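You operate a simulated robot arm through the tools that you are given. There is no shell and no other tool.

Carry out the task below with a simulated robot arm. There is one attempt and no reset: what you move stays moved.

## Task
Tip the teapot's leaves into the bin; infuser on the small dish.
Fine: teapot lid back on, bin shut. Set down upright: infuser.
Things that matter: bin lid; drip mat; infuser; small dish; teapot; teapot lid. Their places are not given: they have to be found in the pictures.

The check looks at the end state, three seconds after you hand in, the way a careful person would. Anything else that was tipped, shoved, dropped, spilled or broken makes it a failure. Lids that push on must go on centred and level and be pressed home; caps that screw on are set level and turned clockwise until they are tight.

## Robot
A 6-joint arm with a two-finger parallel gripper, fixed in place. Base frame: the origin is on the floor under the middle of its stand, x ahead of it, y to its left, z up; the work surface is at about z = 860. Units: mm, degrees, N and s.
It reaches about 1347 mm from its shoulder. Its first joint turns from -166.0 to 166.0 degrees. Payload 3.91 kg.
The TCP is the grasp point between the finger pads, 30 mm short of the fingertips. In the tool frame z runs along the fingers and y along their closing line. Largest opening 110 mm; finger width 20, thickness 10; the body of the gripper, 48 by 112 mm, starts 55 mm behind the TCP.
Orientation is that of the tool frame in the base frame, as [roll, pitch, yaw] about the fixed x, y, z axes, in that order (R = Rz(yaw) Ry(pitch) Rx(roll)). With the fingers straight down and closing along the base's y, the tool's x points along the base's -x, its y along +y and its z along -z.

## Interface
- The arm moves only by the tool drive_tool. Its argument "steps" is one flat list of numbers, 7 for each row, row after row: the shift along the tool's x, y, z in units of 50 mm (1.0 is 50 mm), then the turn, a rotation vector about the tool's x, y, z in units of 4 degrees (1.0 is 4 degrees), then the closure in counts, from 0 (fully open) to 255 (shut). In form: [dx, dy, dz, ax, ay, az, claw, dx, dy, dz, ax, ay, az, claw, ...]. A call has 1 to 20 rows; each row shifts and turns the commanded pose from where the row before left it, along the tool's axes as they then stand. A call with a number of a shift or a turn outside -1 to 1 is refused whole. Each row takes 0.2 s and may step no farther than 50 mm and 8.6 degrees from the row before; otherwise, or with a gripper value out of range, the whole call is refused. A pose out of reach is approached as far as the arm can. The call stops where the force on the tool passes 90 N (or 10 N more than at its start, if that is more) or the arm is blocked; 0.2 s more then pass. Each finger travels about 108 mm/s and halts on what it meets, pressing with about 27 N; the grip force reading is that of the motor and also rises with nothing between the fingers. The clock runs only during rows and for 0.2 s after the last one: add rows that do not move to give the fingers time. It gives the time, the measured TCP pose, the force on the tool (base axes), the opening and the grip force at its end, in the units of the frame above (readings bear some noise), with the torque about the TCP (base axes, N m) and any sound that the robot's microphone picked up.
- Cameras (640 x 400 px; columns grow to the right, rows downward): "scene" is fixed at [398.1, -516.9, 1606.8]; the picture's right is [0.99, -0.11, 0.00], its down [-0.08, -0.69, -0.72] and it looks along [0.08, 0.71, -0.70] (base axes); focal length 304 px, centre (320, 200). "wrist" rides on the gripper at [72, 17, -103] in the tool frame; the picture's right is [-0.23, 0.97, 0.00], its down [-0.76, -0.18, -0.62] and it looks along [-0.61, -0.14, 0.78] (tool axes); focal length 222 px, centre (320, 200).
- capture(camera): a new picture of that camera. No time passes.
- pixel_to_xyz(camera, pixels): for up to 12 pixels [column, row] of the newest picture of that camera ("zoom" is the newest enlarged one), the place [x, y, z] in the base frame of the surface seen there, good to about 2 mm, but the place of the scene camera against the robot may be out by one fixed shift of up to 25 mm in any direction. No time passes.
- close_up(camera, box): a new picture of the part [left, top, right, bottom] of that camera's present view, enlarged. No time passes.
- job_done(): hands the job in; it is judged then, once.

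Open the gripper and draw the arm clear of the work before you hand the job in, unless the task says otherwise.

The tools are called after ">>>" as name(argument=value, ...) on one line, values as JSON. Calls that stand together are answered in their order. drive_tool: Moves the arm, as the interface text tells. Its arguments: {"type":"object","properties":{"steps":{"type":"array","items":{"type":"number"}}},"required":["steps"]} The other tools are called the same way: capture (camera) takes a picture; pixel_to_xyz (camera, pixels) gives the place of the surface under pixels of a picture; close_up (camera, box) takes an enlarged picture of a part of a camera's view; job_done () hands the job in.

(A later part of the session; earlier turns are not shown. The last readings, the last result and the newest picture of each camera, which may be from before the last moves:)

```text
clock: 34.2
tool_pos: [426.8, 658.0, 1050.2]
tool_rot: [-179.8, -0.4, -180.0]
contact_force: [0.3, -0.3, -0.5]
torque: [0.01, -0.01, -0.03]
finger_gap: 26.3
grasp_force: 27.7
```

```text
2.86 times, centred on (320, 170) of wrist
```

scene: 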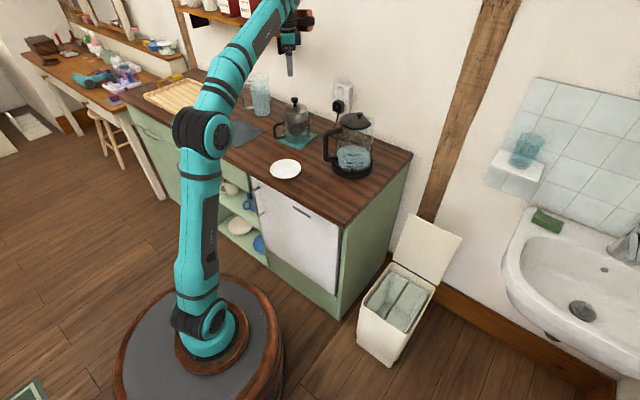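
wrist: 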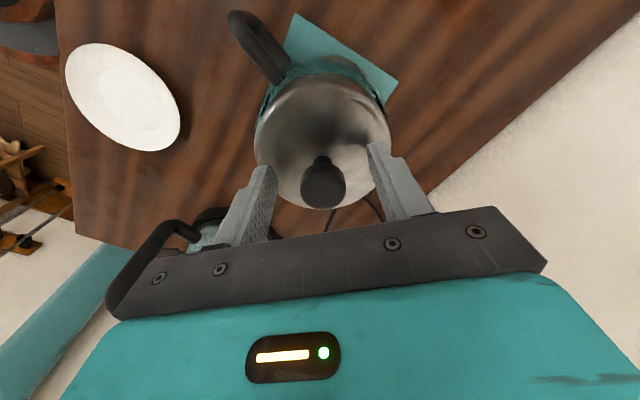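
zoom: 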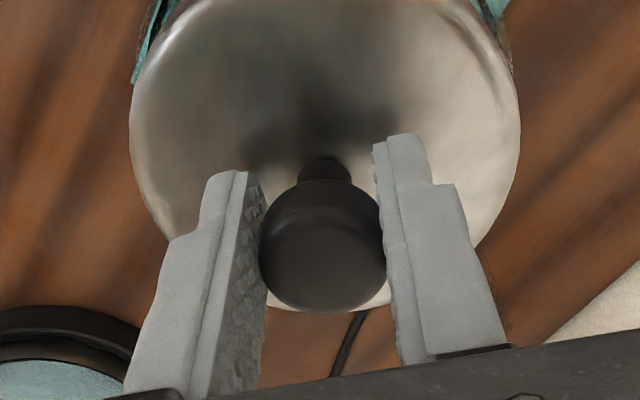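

The knob is held (gap 26.3 mm). I lift 25 mm slowly and look.

>>> drive_tool(steps=[0, 0, -0.1, 0, 0, 0, 255, 0, 0, -0.2, 0, 0, 0, 255, 0, 0, -0.2, 0, 0, 0, 255])

>>> close_up(camera="scene", box=[240, 60, 360, 160])

```text
clock: 35.0
tool_pos: [426.0, 658.7, 1074.9]
tool_rot: [-179.7, -0.4, 179.9]
contact_force: [-0.4, 0.6, -0.5]
torque: [0.02, 0.0, 0.03]
finger_gap: 26.3
grasp_force: 27.0
```

```text
4.00 times, centred on (300, 110) of scene
```

zoom: 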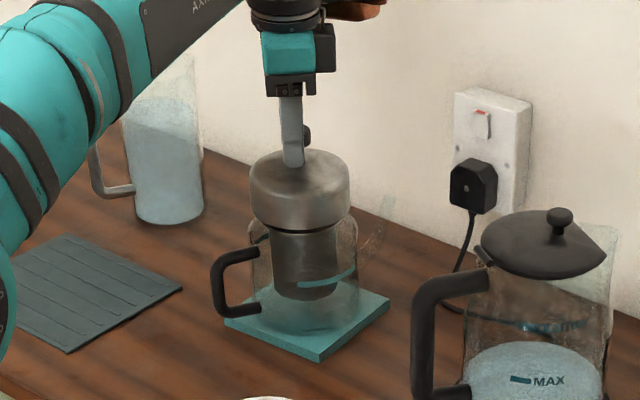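

The lid comes off alone, the infuser staying in the pot. I lift it further by 100 mm.

>>> drive_tool(steps=[0, 0, -0.5, 0, 0, 0, 255, 0, 0, -0.5, 0, 0, 0, 255, 0, 0, -0.5, 0, 0, 0, 255, 0, 0, -0.5, 0, 0, 0, 255])

>>> close_up(camera="scene", box=[240, 60, 360, 160])

>>> capture(camera="wrist")

```text
clock: 36.0
tool_pos: [428.7, 658.8, 1176.5]
tool_rot: [-179.7, -0.4, 179.9]
contact_force: [-0.8, -0.4, -0.5]
torque: [0.0, -0.03, 0.02]
finger_gap: 26.3
grasp_force: 26.9
```

```text
4.00 times, centred on (300, 110) of scene
```

zoom: 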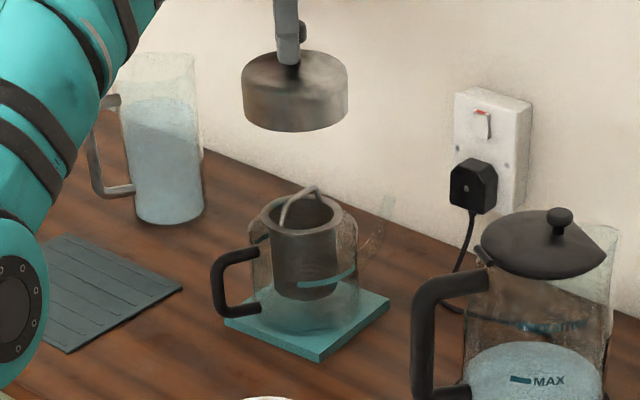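

```text
taken
```

wrist: 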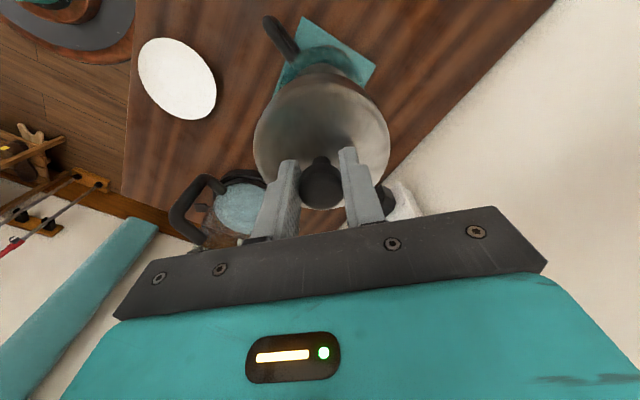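

The infuser has an arched bail handle over its rim. I measure the lid's lower edge (zoom ~(290,128)) and the grey ribbed mat, the place I'll park the lid.

>>> close_up(camera="scene", box=[200, 60, 350, 170])

>>> pixel_to_xyz(camera="scene", pixels=[[312, 92], [312, 91], [305, 92], [312, 76], [300, 80], [236, 119], [264, 132], [211, 130], [239, 147], [237, 133], [281, 114], [320, 112]])

```text
3.64 times, centred on (275, 115) of scene
```

zoom: 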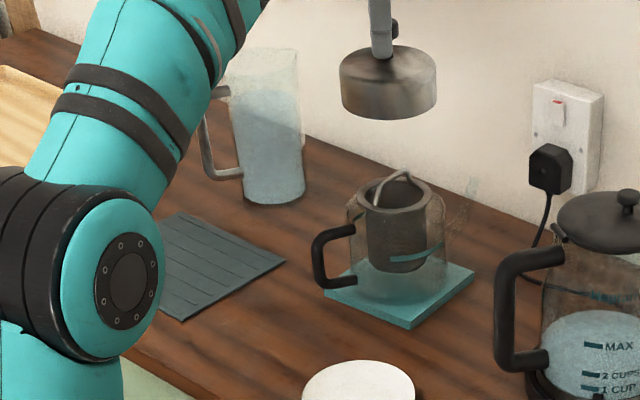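

```text
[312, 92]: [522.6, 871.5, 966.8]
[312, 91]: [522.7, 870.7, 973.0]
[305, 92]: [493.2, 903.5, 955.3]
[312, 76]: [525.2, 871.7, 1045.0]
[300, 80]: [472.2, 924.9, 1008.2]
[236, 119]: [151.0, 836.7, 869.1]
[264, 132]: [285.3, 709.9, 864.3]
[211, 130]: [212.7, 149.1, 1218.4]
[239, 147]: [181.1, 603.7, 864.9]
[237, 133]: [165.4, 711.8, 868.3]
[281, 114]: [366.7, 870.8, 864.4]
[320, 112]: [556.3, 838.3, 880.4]
```

Now the lid edges from the zoom directly.

>>> pixel_to_xyz(camera="zoom", pixels=[[390, 117], [390, 112], [360, 112], [420, 112], [390, 85], [343, 95], [435, 95], [400, 172], [372, 190], [425, 192], [400, 215], [390, 265]])

```text
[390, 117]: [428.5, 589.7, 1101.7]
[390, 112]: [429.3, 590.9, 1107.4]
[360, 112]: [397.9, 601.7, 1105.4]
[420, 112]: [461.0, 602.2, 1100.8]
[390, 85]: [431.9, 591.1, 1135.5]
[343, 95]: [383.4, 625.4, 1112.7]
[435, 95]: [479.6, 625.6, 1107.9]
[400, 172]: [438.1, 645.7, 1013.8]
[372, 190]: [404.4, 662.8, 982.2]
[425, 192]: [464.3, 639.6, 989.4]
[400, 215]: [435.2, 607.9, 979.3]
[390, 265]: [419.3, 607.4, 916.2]
```

I check the jug and the shelf positions for clearance on the way to the mat.

>>> capture(camera="scene")

>>> pixel_to_xyz(camera="scene", pixels=[[262, 112], [262, 78], [250, 95], [244, 95], [270, 76], [215, 15], [275, 35], [295, 42], [240, 25], [285, 20], [205, 10], [263, 22]])

```text
taken
```

scene: 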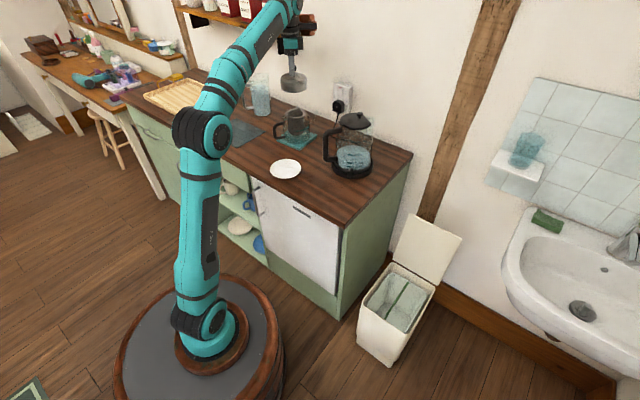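

```text
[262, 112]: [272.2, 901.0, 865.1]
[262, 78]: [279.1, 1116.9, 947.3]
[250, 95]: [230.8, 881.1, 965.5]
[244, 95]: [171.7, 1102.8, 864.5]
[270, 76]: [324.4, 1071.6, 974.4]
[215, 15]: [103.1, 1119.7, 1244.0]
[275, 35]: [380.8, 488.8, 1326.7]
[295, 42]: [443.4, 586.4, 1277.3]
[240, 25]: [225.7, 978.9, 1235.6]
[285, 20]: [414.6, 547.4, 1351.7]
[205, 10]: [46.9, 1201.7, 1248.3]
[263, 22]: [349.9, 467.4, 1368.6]
```

The jug (y≈920) and shelf (n≈865) stay clear of the path. I carry the lid to above the grey mat's centre at about (161,746).

>>> drive_tool(steps=[0.892, 0.291, 0, 0, 0, 0, 255, 0.892, 0.291, 0, 0, 0, 0, 255, 0.892, 0.291, 0, 0, 0, 0, 255, 0.892, 0.291, 0, 0, 0, 0, 255, 0.892, 0.291, 0, 0, 0, 0, 255, 0.892, 0.291, 0, 0, 0, 0, 255, 0, 0, 0, 0, 0, 0, 255])

>>> capture(camera="wrist")

>>> capture(camera="scene")

```text
clock: 37.6
tool_pos: [159.2, 745.7, 1177.8]
tool_rot: [-179.7, -0.5, 180.0]
contact_force: [1.1, -0.1, 0.0]
torque: [0.0, -0.02, 0.0]
finger_gap: 26.6
grasp_force: 26.8
```

```text
taken
```

wrist: 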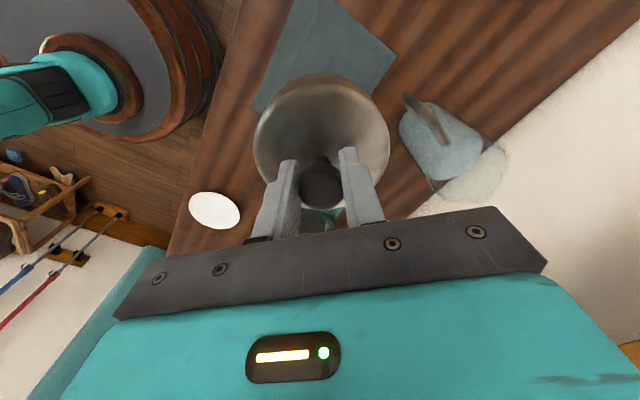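

```text
taken
```

scene: 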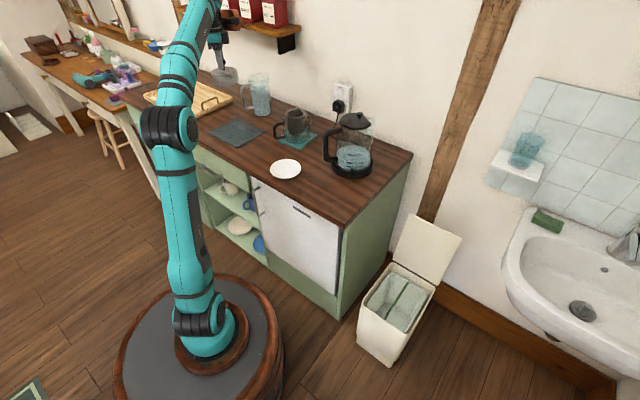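

The mat's corners appear at wrist (254,108), (394,62) and beyond the top; I measure with the wrist camera.

>>> pixel_to_xyz(camera="wrist", pixels=[[256, 108], [392, 60], [295, 5], [335, 5], [375, 95], [330, 40], [275, 60], [365, 30], [380, 80]])

>>> close_up(camera="scene", box=[190, 50, 300, 160])

```text
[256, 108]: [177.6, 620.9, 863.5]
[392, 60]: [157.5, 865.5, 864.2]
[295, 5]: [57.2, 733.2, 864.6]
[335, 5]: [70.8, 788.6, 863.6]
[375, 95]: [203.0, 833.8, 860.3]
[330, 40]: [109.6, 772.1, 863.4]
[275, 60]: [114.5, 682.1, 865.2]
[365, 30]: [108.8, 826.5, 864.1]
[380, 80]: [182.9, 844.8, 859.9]
```

```text
3.64 times, centred on (245, 105) of scene
```

zoom: 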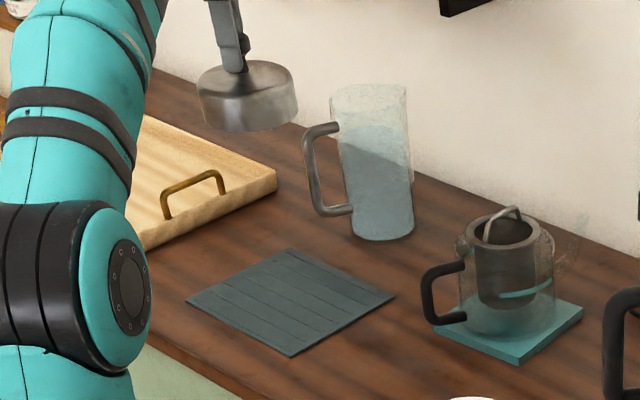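

The mat's centre is about (163,746), its top z≈864. I lower the lid to about 20 mm above it.

>>> drive_tool(steps=[-0.04, 0, 0.86, 0, 0, 0, 255, 0, 0, 0.86, 0, 0, 0, 255, 0, 0, 0.86, 0, 0, 0, 255, 0, 0, 0.86, 0, 0, 0, 255, 0, 0, 0.86, 0, 0, 0, 255, 0, 0, 0, 0, 0, 0, 255])

>>> close_up(camera="scene", box=[190, 80, 290, 160])

```text
clock: 39.0
tool_pos: [160.0, 745.2, 962.7]
tool_rot: [-179.7, -0.4, 179.8]
contact_force: [-0.6, 0.0, -0.9]
torque: [0.02, -0.01, 0.02]
finger_gap: 26.3
grasp_force: 26.6
```

```text
5.00 times, centred on (240, 120) of scene
```

zoom: 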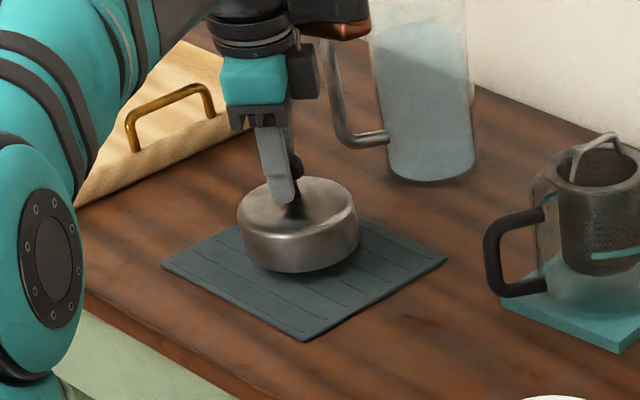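

The lid hovers over the mat. Lowering in small steps while watching the force.

>>> drive_tool(steps=[0, 0, 0.1, 0, 0, 0, 255, 0, 0, 0.1, 0, 0, 0, 255, 0, 0, 0.1, 0, 0, 0, 255])

>>> close_up(camera="scene", box=[190, 80, 290, 160])

```text
clock: 39.8
tool_pos: [161.0, 744.6, 947.2]
tool_rot: [-179.8, -0.3, 180.0]
contact_force: [-0.8, -0.3, -0.6]
torque: [-0.02, 0.03, 0.01]
finger_gap: 26.2
grasp_force: 26.9
```

```text
5.00 times, centred on (240, 120) of scene
```

zoom: 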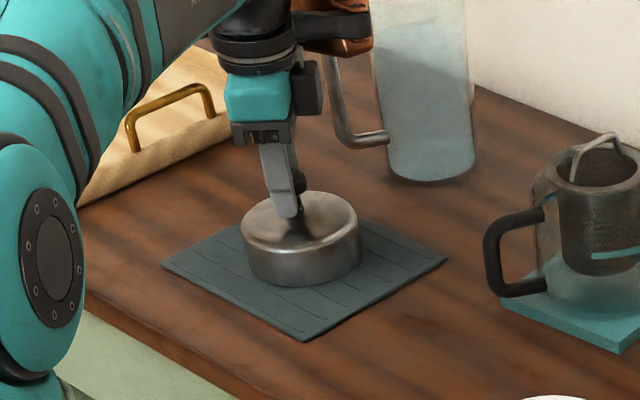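

Still no contact force. I lower in 2 mm steps.

>>> drive_tool(steps=[0, 0, 0.04, 0, 0, 0, 255, 0, 0, 0.04, 0, 0, 0, 255])

>>> drive_tool(steps=[0, 0, 0.04, 0, 0, 0, 255])

```text
clock: 40.4
tool_pos: [160.1, 743.8, 945.5]
tool_rot: [-179.9, -0.4, 180.0]
contact_force: [1.8, 7.8, 21.6]
torque: [0.16, 0.05, 0.01]
finger_gap: 26.4
grasp_force: 27.3
```

```text
clock: 40.8
tool_pos: [158.9, 744.8, 942.6]
tool_rot: [-179.9, -0.4, 179.9]
contact_force: [1.1, 9.3, 23.5]
torque: [0.14, -0.14, 0.04]
finger_gap: 26.4
grasp_force: 27.1
```

Contact with the mat at TCP z≈944 (23 N). I release the knob and rise.

>>> drive_tool(steps=[0, 0, -0.02, 0, 0, 0, 200, 0, 0, 0, 0, 0, 0, 120, 0, 0, 0, 0, 0, 0, 90, 0, 0, -0.4, 0, 0, 0, 90, 0, 0, -0.8, 0, 0, 0, 90, 0, 0, -0.8, 0, 0, 0, 90, 0, 0, -0.8, 0, 0, 0, 60])

>>> capture(camera="wrist")

>>> close_up(camera="scene", box=[190, 80, 290, 160])

```text
clock: 42.4
tool_pos: [161.5, 746.1, 1082.7]
tool_rot: [-179.7, -0.4, 179.9]
contact_force: [0.1, -0.4, 0.2]
torque: [-0.03, 0.0, 0.01]
finger_gap: 83.9
grasp_force: 0.1
```

```text
taken
```

wrist: 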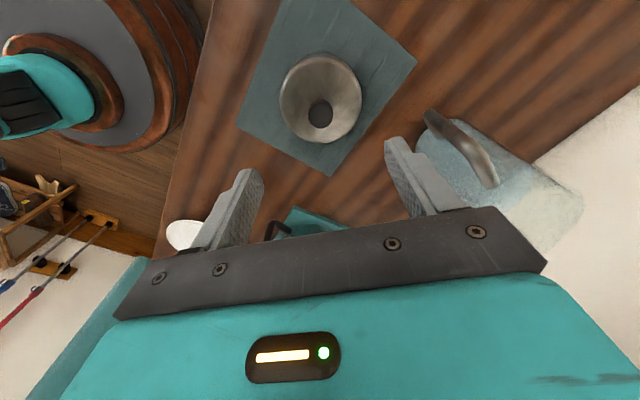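

```text
5.00 times, centred on (240, 120) of scene
```

zoom: 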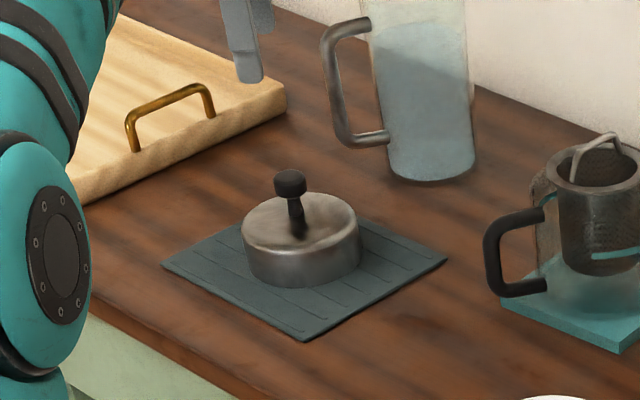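

The lid stands level on the mat. I rise and go back to look at the infuser from close by.

>>> drive_tool(steps=[0, 0, -0.95, 0, 0, 0, 0, -0.7775, -0.315, 0, 0, 0, 0, 0, -0.7775, -0.315, 0, 0, 0, 0, 0, -0.7775, -0.315, 0, 0, 0, 0, 0, -0.7775, -0.315, 0, 0, 0, 0, 0, 0, 0, 0, 0, 0, 0, 0])

>>> capture(camera="wrist")

>>> close_up(camera="wrist", box=[250, 120, 410, 240])

>>> close_up(camera="scene", box=[260, 90, 330, 150])

```text
clock: 43.8
tool_pos: [316.7, 682.4, 1130.3]
tool_rot: [-179.7, -0.3, 179.9]
contact_force: [-0.4, -0.6, 0.3]
torque: [0.03, -0.03, 0.0]
finger_gap: 109.8
grasp_force: 0.1
```

```text
taken
```

wrist: 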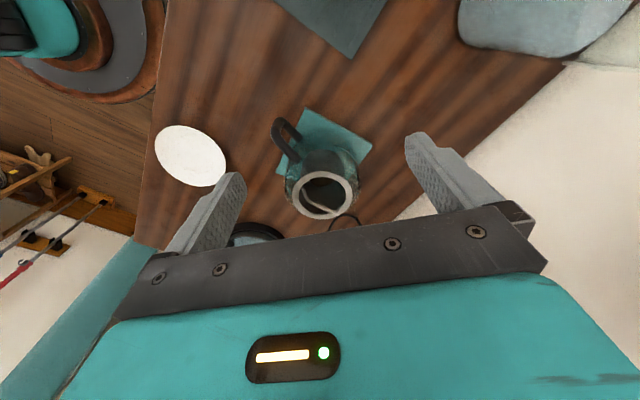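

```text
3.33 times, centred on (330, 180) of wrist
```

zoom: 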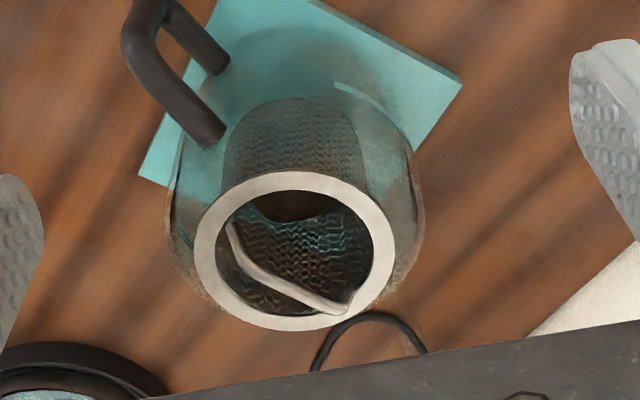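

```text
6.67 times, centred on (295, 120) of scene
```

zoom: 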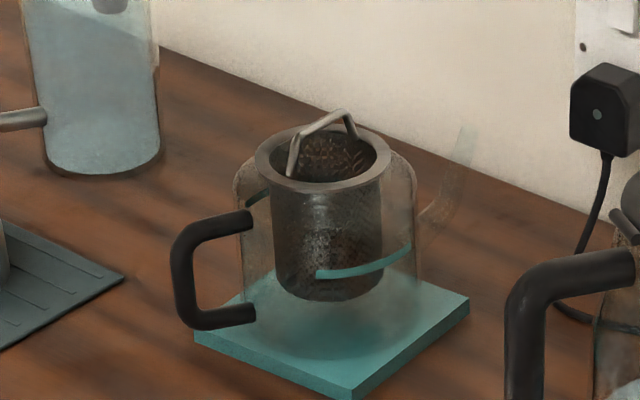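

The infuser is a mesh cup with a flange and a fixed arched wire handle: in the scene zoom from foot (292,172) over the top (340,112) to (356,137). I measure the handle with both cameras.

>>> pixel_to_xyz(camera="zoom", pixels=[[292, 170], [294, 155], [302, 139], [320, 124], [335, 114], [343, 113], [350, 123], [356, 134], [258, 165], [388, 165], [320, 188], [322, 290]])

>>> close_up(camera="wrist", box=[280, 150, 376, 230])

```text
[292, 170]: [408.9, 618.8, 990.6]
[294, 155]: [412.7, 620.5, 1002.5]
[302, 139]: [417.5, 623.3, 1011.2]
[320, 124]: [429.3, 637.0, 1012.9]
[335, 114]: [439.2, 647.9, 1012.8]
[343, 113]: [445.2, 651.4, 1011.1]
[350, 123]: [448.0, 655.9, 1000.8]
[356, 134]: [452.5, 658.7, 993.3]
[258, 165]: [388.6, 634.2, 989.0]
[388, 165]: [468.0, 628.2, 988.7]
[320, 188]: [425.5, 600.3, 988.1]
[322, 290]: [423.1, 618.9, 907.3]
```

```text
5.00 times, centred on (328, 190) of wrist
```

zoom: 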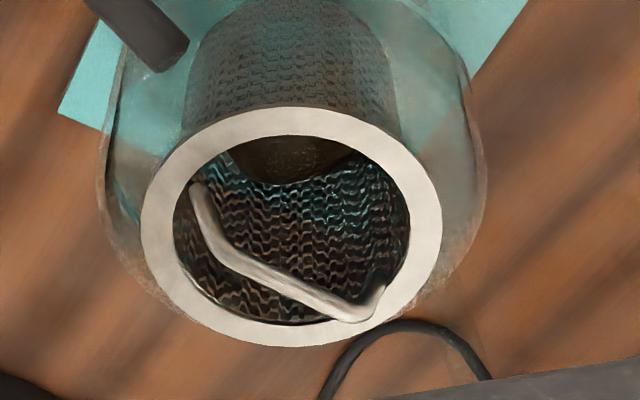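

The handle spans diagonally (along ~43° in the base frame). Confirming with the wrist camera zoom.

>>> pixel_to_xyz(camera="zoom", pixels=[[200, 192], [212, 225], [235, 257], [280, 280], [330, 302], [360, 312], [378, 292], [155, 230], [430, 210], [290, 120], [290, 335], [285, 230]])

```text
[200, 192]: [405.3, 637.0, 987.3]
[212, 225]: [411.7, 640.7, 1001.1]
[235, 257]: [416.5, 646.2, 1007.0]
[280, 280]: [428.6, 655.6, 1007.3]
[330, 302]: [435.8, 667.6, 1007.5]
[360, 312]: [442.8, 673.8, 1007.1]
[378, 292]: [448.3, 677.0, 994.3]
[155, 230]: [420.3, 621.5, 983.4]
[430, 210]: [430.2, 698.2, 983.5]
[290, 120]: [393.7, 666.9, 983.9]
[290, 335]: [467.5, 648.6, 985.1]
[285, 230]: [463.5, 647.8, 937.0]
```

Both cameras agree: the handle's top bar runs from (416,646) to (443,674) at z≈1007, rim z≈984, rim ≈78 mm across. I turn the tool by 45° so the fingers close across the bar, and move above it.

>>> drive_tool(steps=[0, 0, 0, 0, 0, -0.9375, 100, 0, 0, 0, 0, 0, -0.9375, 150, 0, 0, 0, 0, 0, -0.9375, 195, 0, 0, 0, 0, 0, -0.9375, 195, 0, 0, 0, 0, 0, -0.9375, 195, 0, 0, 0, 0, 0, -0.9375, 195, 0, 0, 0, 0, 0, -0.9375, 195, 0, 0, 0, 0, 0, -0.9375, 195, 0, 0, 0, 0, 0, -0.9375, 195, 0, 0, 0, 0, 0, -0.9375, 195, 0, 0, 0, 0, 0, -0.9375, 195, 0, 0, 0, 0, 0, -0.9375, 195, -0.421, -0.638, 0, 0, 0, 0, 195, -0.421, -0.638, 0, 0, 0, 0, 195, -0.421, -0.638, 0, 0, 0, 0, 195, 0, 0, 0, 0, 0, 0, 195])

>>> capture(camera="wrist")

>>> close_up(camera="wrist", box=[260, 80, 380, 200])

```text
clock: 47.2
tool_pos: [430.1, 658.6, 1129.1]
tool_rot: [179.8, -0.4, -135.0]
contact_force: [0.1, 0.2, -0.1]
torque: [0.01, 0.02, 0.01]
finger_gap: 25.8
grasp_force: 0.0
```

```text
taken
```

wrist: 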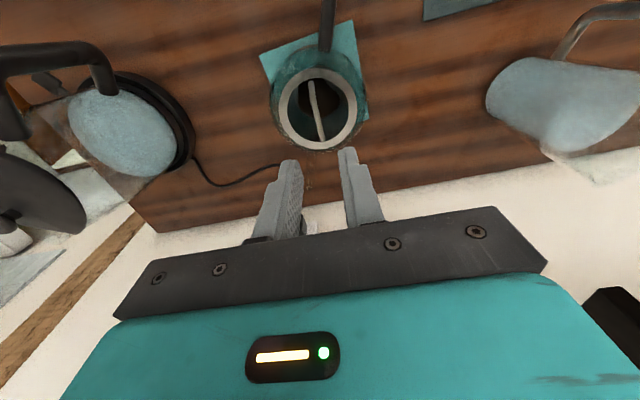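

```text
3.33 times, centred on (320, 140) of wrist
```

zoom: 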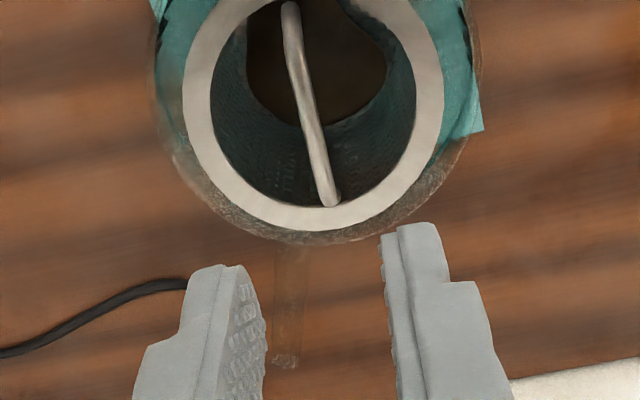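

I re-measure the bar from this view: zoom points (300,60), (310,110), (325,180).

>>> pixel_to_xyz(camera="zoom", pixels=[[291, 15], [300, 60], [308, 100], [316, 140], [325, 180], [331, 200], [195, 130], [430, 100], [300, 220], [340, 60], [280, 60], [320, 30]])

```text
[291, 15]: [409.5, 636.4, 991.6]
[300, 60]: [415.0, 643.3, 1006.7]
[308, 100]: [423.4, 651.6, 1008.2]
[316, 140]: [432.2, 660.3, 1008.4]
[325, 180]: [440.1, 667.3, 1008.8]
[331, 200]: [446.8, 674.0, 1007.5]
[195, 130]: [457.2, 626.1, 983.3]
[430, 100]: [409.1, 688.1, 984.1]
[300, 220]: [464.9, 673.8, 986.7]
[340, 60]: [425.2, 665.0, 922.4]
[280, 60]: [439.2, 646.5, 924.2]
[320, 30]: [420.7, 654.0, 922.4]
```

The bar lies at t≈−161, right under the grasp line. I descend 117 mm so the wire is between the pads and close.

>>> drive_tool(steps=[0.02, -0.012, 0.8, 0, 0, 0, 195, 0, 0, 0.8, 0, 0, 0, 195, 0, 0, 0.5, 0, 0, 0, 195, 0, 0, 0.26, 0, 0, 0, 195, 0, 0, 0, 0, 0, 0, 195])

>>> capture(camera="wrist")

>>> close_up(camera="scene", box=[260, 80, 330, 150])

```text
clock: 48.4
tool_pos: [427.4, 657.9, 1009.9]
tool_rot: [179.9, -0.5, -135.0]
contact_force: [-0.5, -0.7, -0.2]
torque: [0.0, -0.01, -0.01]
finger_gap: 26.1
grasp_force: 0.1
```

```text
taken
```

wrist: 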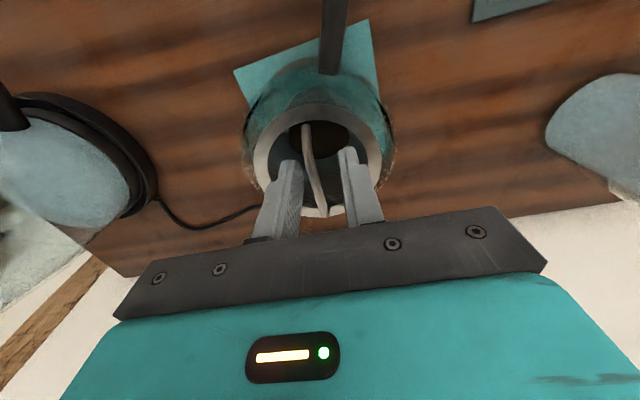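

```text
5.71 times, centred on (295, 115) of scene
```

zoom: 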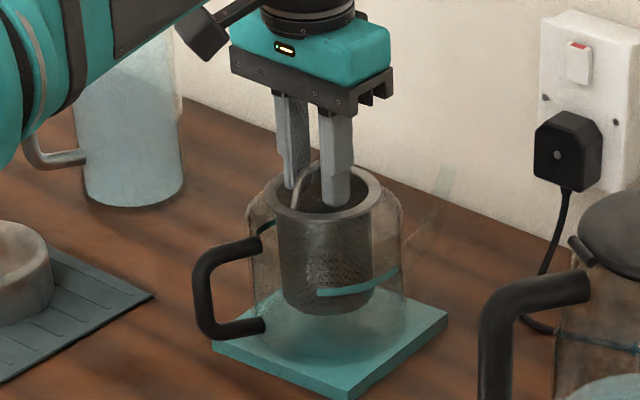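

The bar is between the fingers, fingertips just inside the ring. Closing on the bar.

>>> drive_tool(steps=[0, 0, 0, 0, 0, 0, 220, 0, 0, 0, 0, 0, 0, 240, 0, 0, 0, 0, 0, 0, 255, 0, 0, 0, 0, 0, 0, 255])

>>> close_up(camera="wrist", box=[240, 90, 400, 250])

```text
clock: 49.4
tool_pos: [427.8, 657.0, 1010.5]
tool_rot: [179.8, -0.5, -135.1]
contact_force: [0.6, -1.0, 0.2]
torque: [0.0, 0.01, 0.04]
finger_gap: 4.9
grasp_force: 26.0
```

```text
2.50 times, centred on (320, 170) of wrist
```

zoom: 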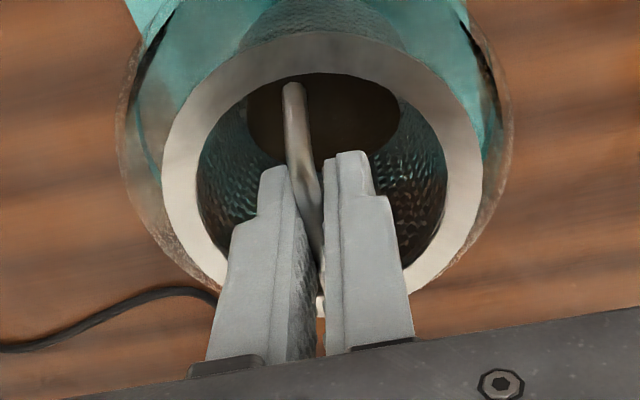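

The wire is gripped (4.9 mm). I lift slowly straight up 15 mm and check.

>>> drive_tool(steps=[0, 0, -0.1, 0, 0, 0, 255, 0, 0, -0.1, 0, 0, 0, 255, 0, 0, -0.1, 0, 0, 0, 255])

>>> close_up(camera="scene", box=[260, 80, 330, 150])

```text
clock: 50.2
tool_pos: [428.0, 657.2, 1025.0]
tool_rot: [179.8, -0.5, -135.1]
contact_force: [-0.3, -0.2, -1.1]
torque: [-0.01, 0.0, 0.0]
finger_gap: 4.6
grasp_force: 26.8
```

```text
5.71 times, centred on (295, 115) of scene
```

zoom: 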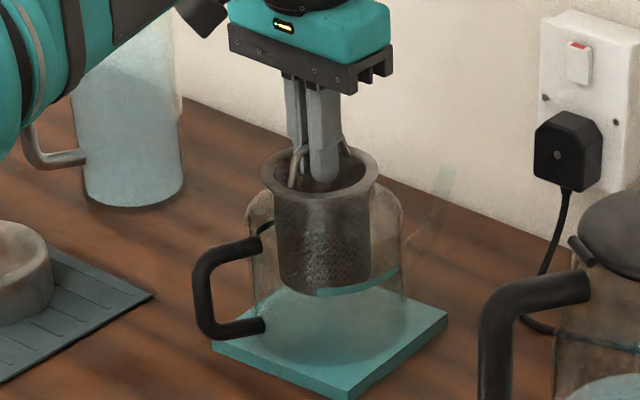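

It rises freely. Continue straight up by 115 mm.

>>> drive_tool(steps=[0, 0, -0.3, 0, 0, 0, 255, 0, 0, -0.4, 0, 0, 0, 255, 0, 0, -0.4, 0, 0, 0, 255, 0, 0, -0.4, 0, 0, 0, 255, 0, 0, -0.4, 0, 0, 0, 255, 0, 0, -0.4, 0, 0, 0, 255])

>>> close_up(camera="scene", box=[260, 60, 340, 150])

>>> capture(camera="wrist")

```text
clock: 51.6
tool_pos: [429.9, 658.6, 1142.1]
tool_rot: [179.8, -0.5, -135.1]
contact_force: [0.2, -0.1, -0.5]
torque: [0.0, 0.0, -0.01]
finger_gap: 4.8
grasp_force: 27.0
```

```text
4.44 times, centred on (300, 105) of scene
```

zoom: 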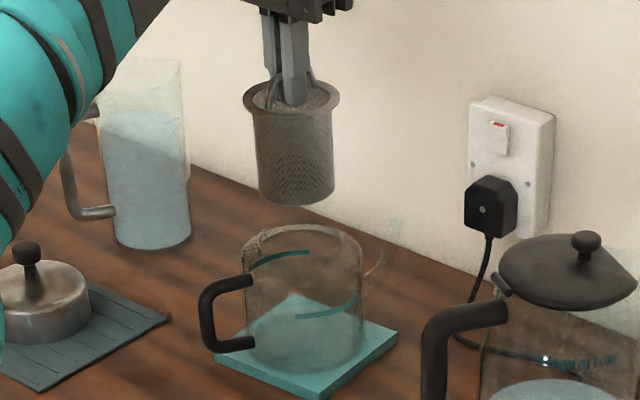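

```text
taken
```

wrist: 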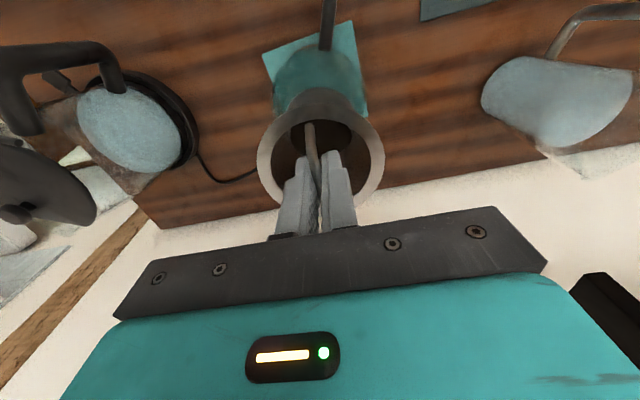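

The infuser hangs upright clear of the pot. I measure its body: bottom (295,203), sides (256,150)/(334,150), rim (243,93)/(340,93), and the dish.

>>> pixel_to_xyz(camera="zoom", pixels=[[295, 201], [295, 190], [258, 150], [332, 150], [295, 150], [245, 95], [338, 95], [292, 115], [262, 190], [330, 190], [290, 235], [300, 365]])

>>> pixel_to_xyz(camera="scene", pixels=[[286, 169], [272, 169], [300, 169], [286, 161], [286, 177], [276, 164], [296, 174], [286, 159], [286, 180]])

```text
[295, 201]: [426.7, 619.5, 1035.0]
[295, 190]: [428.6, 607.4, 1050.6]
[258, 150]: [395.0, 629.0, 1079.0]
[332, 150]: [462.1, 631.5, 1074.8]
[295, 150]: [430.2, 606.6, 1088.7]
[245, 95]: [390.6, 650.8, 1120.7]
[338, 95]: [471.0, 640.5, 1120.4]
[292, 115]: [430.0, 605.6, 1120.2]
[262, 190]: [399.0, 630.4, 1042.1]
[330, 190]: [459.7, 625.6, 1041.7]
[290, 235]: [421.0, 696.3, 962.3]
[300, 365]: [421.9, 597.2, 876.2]
```

```text
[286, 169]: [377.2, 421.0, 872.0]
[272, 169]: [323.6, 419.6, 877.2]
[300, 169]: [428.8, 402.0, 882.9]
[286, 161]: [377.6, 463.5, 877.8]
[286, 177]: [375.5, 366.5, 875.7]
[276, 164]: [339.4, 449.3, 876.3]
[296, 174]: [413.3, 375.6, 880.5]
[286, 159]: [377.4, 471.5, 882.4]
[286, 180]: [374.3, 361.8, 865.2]
```

The infuser: rim Ø80, body Ø≈67, bottom ≈112 mm below the TCP. I carry it upright towards the dish (centre ≈(372,433)), moderately slowly.

>>> drive_tool(steps=[0.25, -0.15, 0, 0, 0, 0, 255, 0.5, -0.296, 0, 0, 0, 0, 255, 0.5, -0.296, 0, 0, 0, 0, 255, 0.5, -0.296, 0, 0, 0, 0, 255, 0.5, -0.296, 0, 0, 0, 0, 255, 0.5, -0.296, 0, 0, 0, 0, 255, 0.5, -0.296, 0, 0, 0, 0, 255, 0.5, -0.296, 0, 0, 0, 0, 255, 0.26, -0.148, 0, 0, 0, 0, 255, 0, 0, 0, 0, 0, 0, 255])

>>> capture(camera="wrist")

>>> capture(camera="scene")

```text
clock: 53.8
tool_pos: [370.9, 431.6, 1141.1]
tool_rot: [179.7, -0.3, -135.1]
contact_force: [-0.3, -0.2, -1.1]
torque: [0.02, 0.02, 0.01]
finger_gap: 4.9
grasp_force: 27.5
```

```text
taken
```

wrist: 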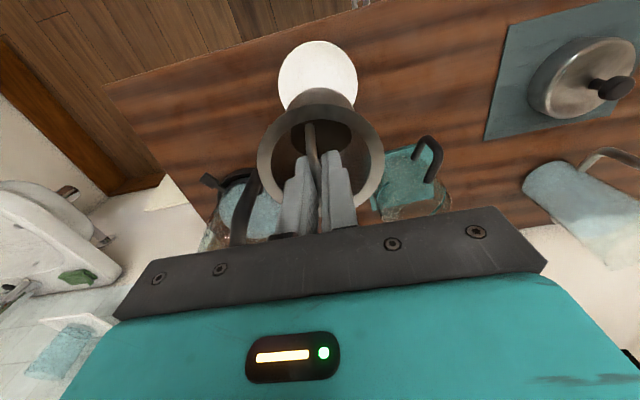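

```text
taken
```

scene: 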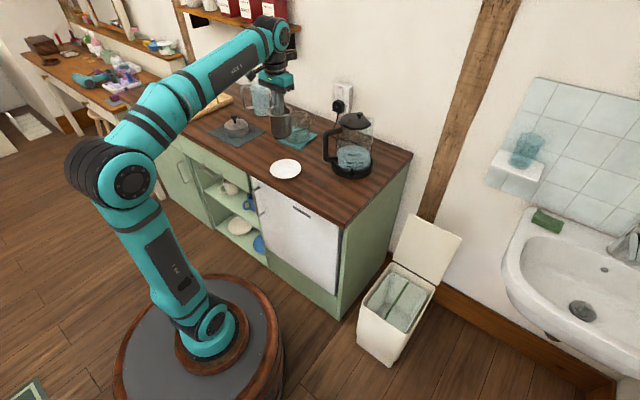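

The dish is seen at wrist (318,75), from column 278 to 357. I fit its rim.

>>> close_up(camera="wrist", box=[260, 30, 380, 120])

```text
4.44 times, centred on (320, 75) of wrist
```

zoom: 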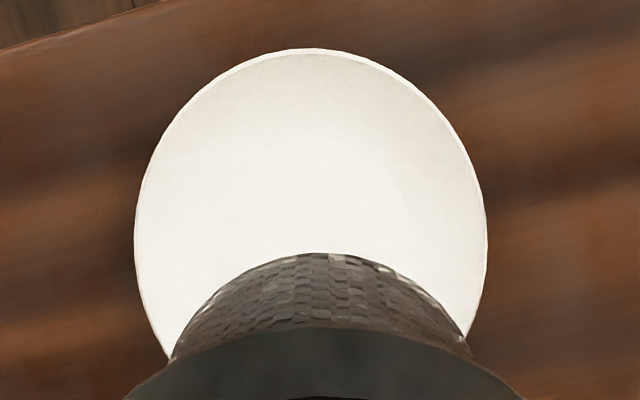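

>>> pixel_to_xyz(camera="zoom", pixels=[[139, 230], [483, 230], [312, 54], [190, 110], [430, 105], [150, 300], [476, 300], [312, 150], [312, 230], [220, 200], [400, 200], [312, 100]])

```text
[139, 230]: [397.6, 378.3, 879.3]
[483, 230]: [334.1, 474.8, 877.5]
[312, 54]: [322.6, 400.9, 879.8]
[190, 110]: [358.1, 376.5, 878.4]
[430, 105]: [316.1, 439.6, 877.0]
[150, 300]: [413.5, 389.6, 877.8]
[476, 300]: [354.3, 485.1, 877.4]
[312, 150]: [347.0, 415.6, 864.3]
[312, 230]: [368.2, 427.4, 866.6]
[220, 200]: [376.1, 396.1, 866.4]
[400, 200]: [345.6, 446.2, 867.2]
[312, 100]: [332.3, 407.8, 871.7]
```

The dish centre fits to (373,430) with a flat floor at z≈866. I lower the infuser over it to about 12 mm above.

>>> drive_tool(steps=[-0.007, -0.052, 0.5, 0, 0, 0, 255, 0, 0, 0.6, 0, 0, 0, 255, 0, 0, 0.6, 0, 0, 0, 255, 0, 0, 0.6, 0, 0, 0, 255, 0, 0, 0.5, 0, 0, 0, 255, 0, 0, 0.2, 0, 0, 0, 255, 0, 0, 0, 0, 0, 0, 255])

>>> close_up(camera="scene", box=[250, 110, 330, 190])

>>> capture(camera="wrist")

```text
clock: 55.4
tool_pos: [373.5, 430.5, 991.5]
tool_rot: [179.8, -0.4, -135.1]
contact_force: [0.2, -0.2, -0.9]
torque: [0.0, -0.04, 0.0]
finger_gap: 4.9
grasp_force: 26.6
```

```text
5.00 times, centred on (290, 150) of scene
```

zoom: 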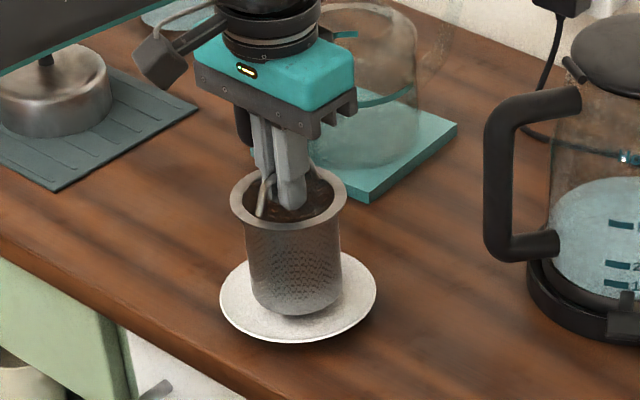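

```text
taken
```

wrist: 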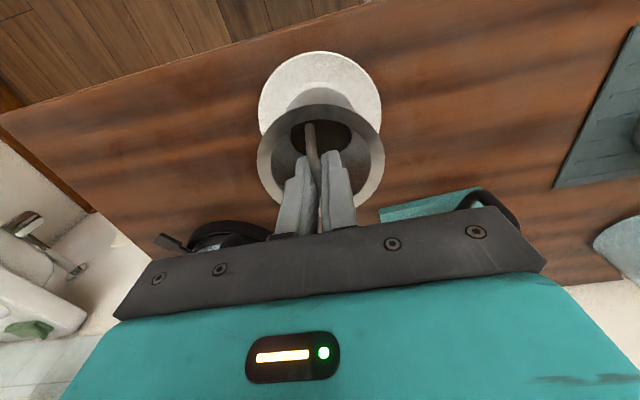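

Centred over the dish. Lowering in small steps until contact.

>>> drive_tool(steps=[0, 0, 0.08, 0, 0, 0, 255, 0, 0, 0.08, 0, 0, 0, 255])

>>> drive_tool(steps=[0, 0, 0.04, 0, 0, 0, 255])

>>> drive_tool(steps=[0, 0, 0.04, 0, 0, 0, 255])

```text
clock: 56.0
tool_pos: [373.1, 429.7, 983.3]
tool_rot: [179.7, -0.3, -135.2]
contact_force: [-0.1, 0.4, -0.8]
torque: [0.0, -0.01, -0.03]
finger_gap: 4.7
grasp_force: 26.8
```

```text
clock: 56.4
tool_pos: [372.3, 429.5, 983.1]
tool_rot: [179.8, -0.4, -135.1]
contact_force: [-0.4, 0.5, 0.2]
torque: [0.02, -0.02, 0.0]
finger_gap: 4.8
grasp_force: 27.0
```

```text
clock: 56.8
tool_pos: [371.7, 429.5, 980.1]
tool_rot: [179.8, -0.2, -135.1]
contact_force: [0.4, -0.4, 0.1]
torque: [0.02, -0.01, -0.01]
finger_gap: 4.7
grasp_force: 27.1
```

Weight is just starting to be relieved; two more small steps with readings.

>>> drive_tool(steps=[0, 0, 0.03, 0, 0, 0, 255])

>>> drive_tool(steps=[0, 0, 0.03, 0, 0, 0, 255])

>>> close_up(camera="scene", box=[250, 110, 330, 190])

```text
clock: 57.2
tool_pos: [372.2, 430.9, 978.2]
tool_rot: [179.8, -0.4, -135.2]
contact_force: [0.0, -0.3, -0.5]
torque: [-0.01, -0.01, -0.01]
finger_gap: 4.8
grasp_force: 26.6
```

```text
clock: 57.6
tool_pos: [371.3, 430.2, 976.9]
tool_rot: [179.8, -0.4, -135.1]
contact_force: [0.0, 0.4, -1.2]
torque: [0.05, 0.01, 0.02]
finger_gap: 4.9
grasp_force: 27.0
```

```text
5.00 times, centred on (290, 150) of scene
```

zoom: 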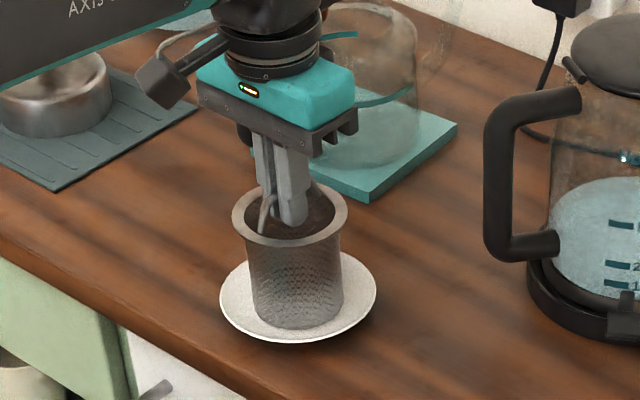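

No contact yet at 977; I continue in 2 mm steps.

>>> drive_tool(steps=[0, 0, 0.04, 0, 0, 0, 255])

>>> drive_tool(steps=[0, 0, 0.04, 0, 0, 0, 255])

>>> drive_tool(steps=[0, 0, 0.04, 0, 0, 0, 255])

```text
clock: 58.0
tool_pos: [372.2, 429.9, 975.5]
tool_rot: [179.8, -0.4, -135.2]
contact_force: [-0.3, -0.2, 17.7]
torque: [-0.07, 0.07, -0.05]
finger_gap: 5.1
grasp_force: 27.2
```

```text
clock: 58.4
tool_pos: [371.4, 430.2, 973.0]
tool_rot: [179.8, -0.4, -135.1]
contact_force: [2.6, -0.4, 20.9]
torque: [0.03, -0.07, -0.01]
finger_gap: 4.8
grasp_force: 26.9
```

```text
clock: 58.8
tool_pos: [372.2, 429.8, 971.2]
tool_rot: [179.8, -0.4, -135.2]
contact_force: [0.9, 0.0, 21.9]
torque: [-0.03, -0.01, 0.02]
finger_gap: 4.7
grasp_force: 27.3
```

Contact made (≈20 N, seated on the dish). I release by opening just to 26 mm (fingers still inside the ring) and rise.

>>> drive_tool(steps=[0, 0, -0.04, 0, 0, 0, 240, 0, 0, 0, 0, 0, 0, 215, 0, 0, 0, 0, 0, 0, 200, 0, 0, -0.2, 0, 0, 0, 200, 0, 0, -0.4, 0, 0, 0, 200, 0, 0, -0.7, 0, 0, 0, 200, 0, 0, -0.9, 0, 0, 0, 200, 0, 0, -0.9, 0, 0, 0, 200])

>>> close_up(camera="scene", box=[250, 110, 330, 190])

>>> capture(camera="wrist")

```text
clock: 60.6
tool_pos: [372.7, 430.9, 1128.7]
tool_rot: [179.8, -0.5, -135.1]
contact_force: [0.2, 0.6, -0.2]
torque: [0.01, 0.05, -0.02]
finger_gap: 23.7
grasp_force: 0.1
```

```text
5.00 times, centred on (290, 150) of scene
```

zoom: 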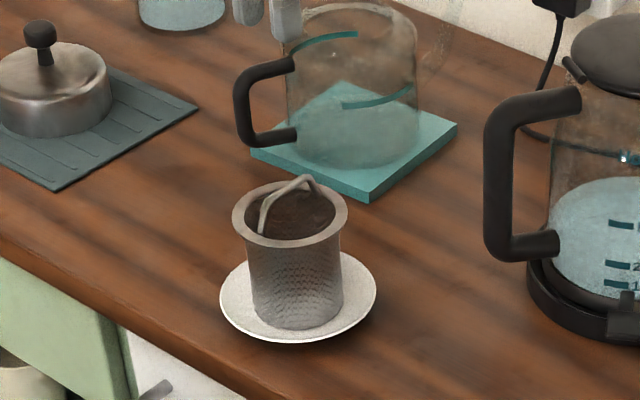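

```text
taken
```

wrist: 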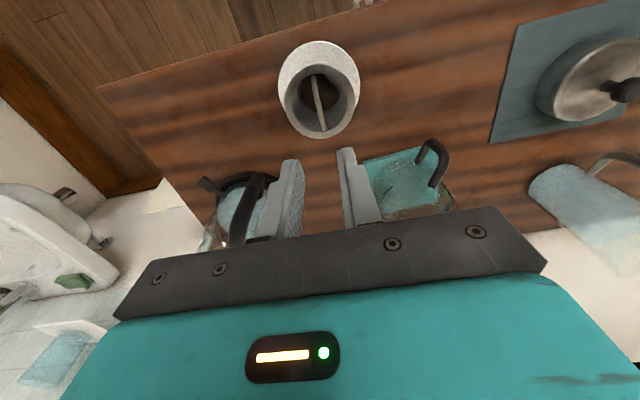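

The infuser stands upright in the middle of the dish. I measure its rim position precisely before re-gripping it from the side (horizontal tool) for tipping.

>>> close_up(camera="wrist", box=[260, 30, 380, 150])

```text
3.33 times, centred on (320, 90) of wrist
```

zoom: 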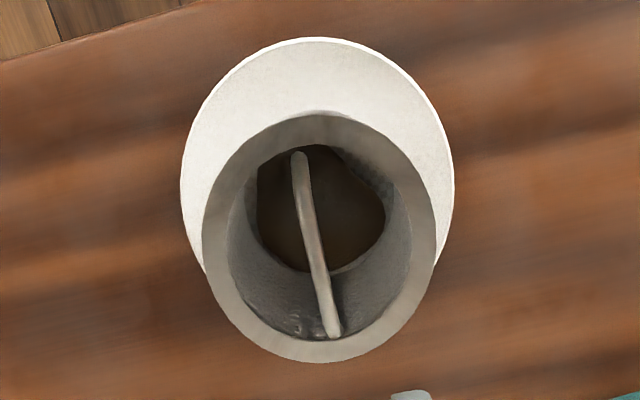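

>>> pixel_to_xyz(camera="zoom", pixels=[[210, 230], [428, 220], [310, 120], [328, 355], [235, 310], [410, 300], [240, 165], [400, 160], [315, 240], [0, 65], [100, 42], [312, 215]])

```text
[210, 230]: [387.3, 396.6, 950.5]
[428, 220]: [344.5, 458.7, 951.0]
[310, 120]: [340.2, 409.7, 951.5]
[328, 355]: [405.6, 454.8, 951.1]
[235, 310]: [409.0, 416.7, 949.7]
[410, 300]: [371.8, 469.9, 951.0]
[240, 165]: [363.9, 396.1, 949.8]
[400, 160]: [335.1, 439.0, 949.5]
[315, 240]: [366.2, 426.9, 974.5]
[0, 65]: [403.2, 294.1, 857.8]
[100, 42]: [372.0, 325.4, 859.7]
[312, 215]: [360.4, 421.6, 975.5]
```

The infuser's rim centre is (373,431.5), rim z≈951, bottom on the dish ≈866; counter front edge at n≈493. I now pitch the tool outward by 70° (to 20° below horizontal) in place, well above the infuser, with fingers open.

>>> drive_tool(steps=[0, 0, -0.5, 0, 0, 0, 100, 0, 0, 0, 0, -0.972, 0, 0, 0, 0, 0, 0, -0.972, 0, 0, 0, 0, 0, 0, -0.972, 0, 0, 0, 0, 0, 0, -0.972, 0, 0, 0, 0, 0, 0, -0.972, 0, 0, 0, 0, 0, 0, -0.972, 0, 0, 0, 0, 0, 0, -0.972, 0, 0, 0, 0, 0, 0, -0.972, 0, 0, 0, 0, 0, 0, -0.972, 0, 0])

>>> capture(camera="scene")

```text
clock: 62.8
tool_pos: [372.6, 431.9, 1152.6]
tool_rot: [179.9, 34.7, -135.2]
contact_force: [1.3, 0.0, -0.4]
torque: [0.01, 0.01, 0.02]
finger_gap: 109.9
grasp_force: 0.0
```

```text
taken
```

scene: 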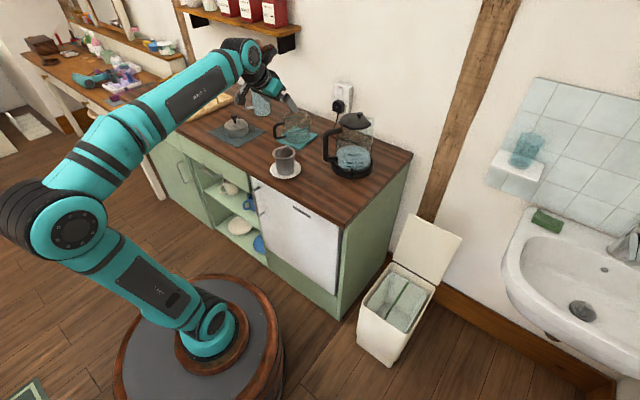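

Half-way (35°), everything clear. Continuing the pitch.

>>> drive_tool(steps=[0, 0, 0, 0, -0.972, 0, 0, 0, 0, 0, 0, -0.972, 0, 0, 0, 0, 0, 0, -0.972, 0, 0, 0, 0, 0, 0, -0.972, 0, 0, 0, 0, 0, 0, -0.972, 0, 0, 0, 0, 0, 0, -0.972, 0, 0, 0, 0, 0, 0, -0.972, 0, 0, 0, 0, 0, 0, -0.972, 0, 0, 0, 0, 0, 0, -0.972, 0, 0, 0, 0, 0, 0, 0, 0, 0])

>>> capture(camera="scene")

>>> capture(camera="wrist")

```text
clock: 65.0
tool_pos: [373.2, 429.6, 1152.6]
tool_rot: [179.5, 69.5, -135.5]
contact_force: [-0.6, 1.0, 0.5]
torque: [-0.02, -0.04, 0.0]
finger_gap: 110.1
grasp_force: 0.1
```

```text
taken
```

scene: 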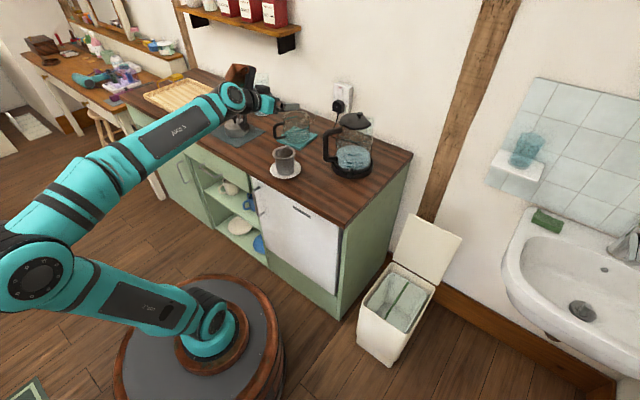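

```text
taken
```

wrist: 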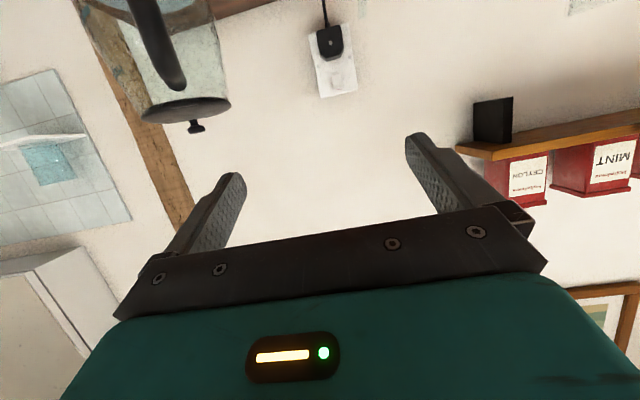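

The tool is now at 20° below horizontal. I check the elbow's height and the wrist to judge whether descending is feasible.

>>> pixel_to_xyz(camera="scene", pixels=[[40, 280], [20, 250], [215, 325], [235, 97], [268, 103], [290, 107], [240, 75], [150, 315], [60, 215], [130, 310]])

```text
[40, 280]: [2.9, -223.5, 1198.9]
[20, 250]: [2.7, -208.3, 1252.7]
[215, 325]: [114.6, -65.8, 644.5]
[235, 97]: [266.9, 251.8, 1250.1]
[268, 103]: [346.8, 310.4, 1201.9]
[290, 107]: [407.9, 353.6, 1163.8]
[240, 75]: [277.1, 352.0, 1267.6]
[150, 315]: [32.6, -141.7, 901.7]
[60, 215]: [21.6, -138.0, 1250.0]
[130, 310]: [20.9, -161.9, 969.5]
```

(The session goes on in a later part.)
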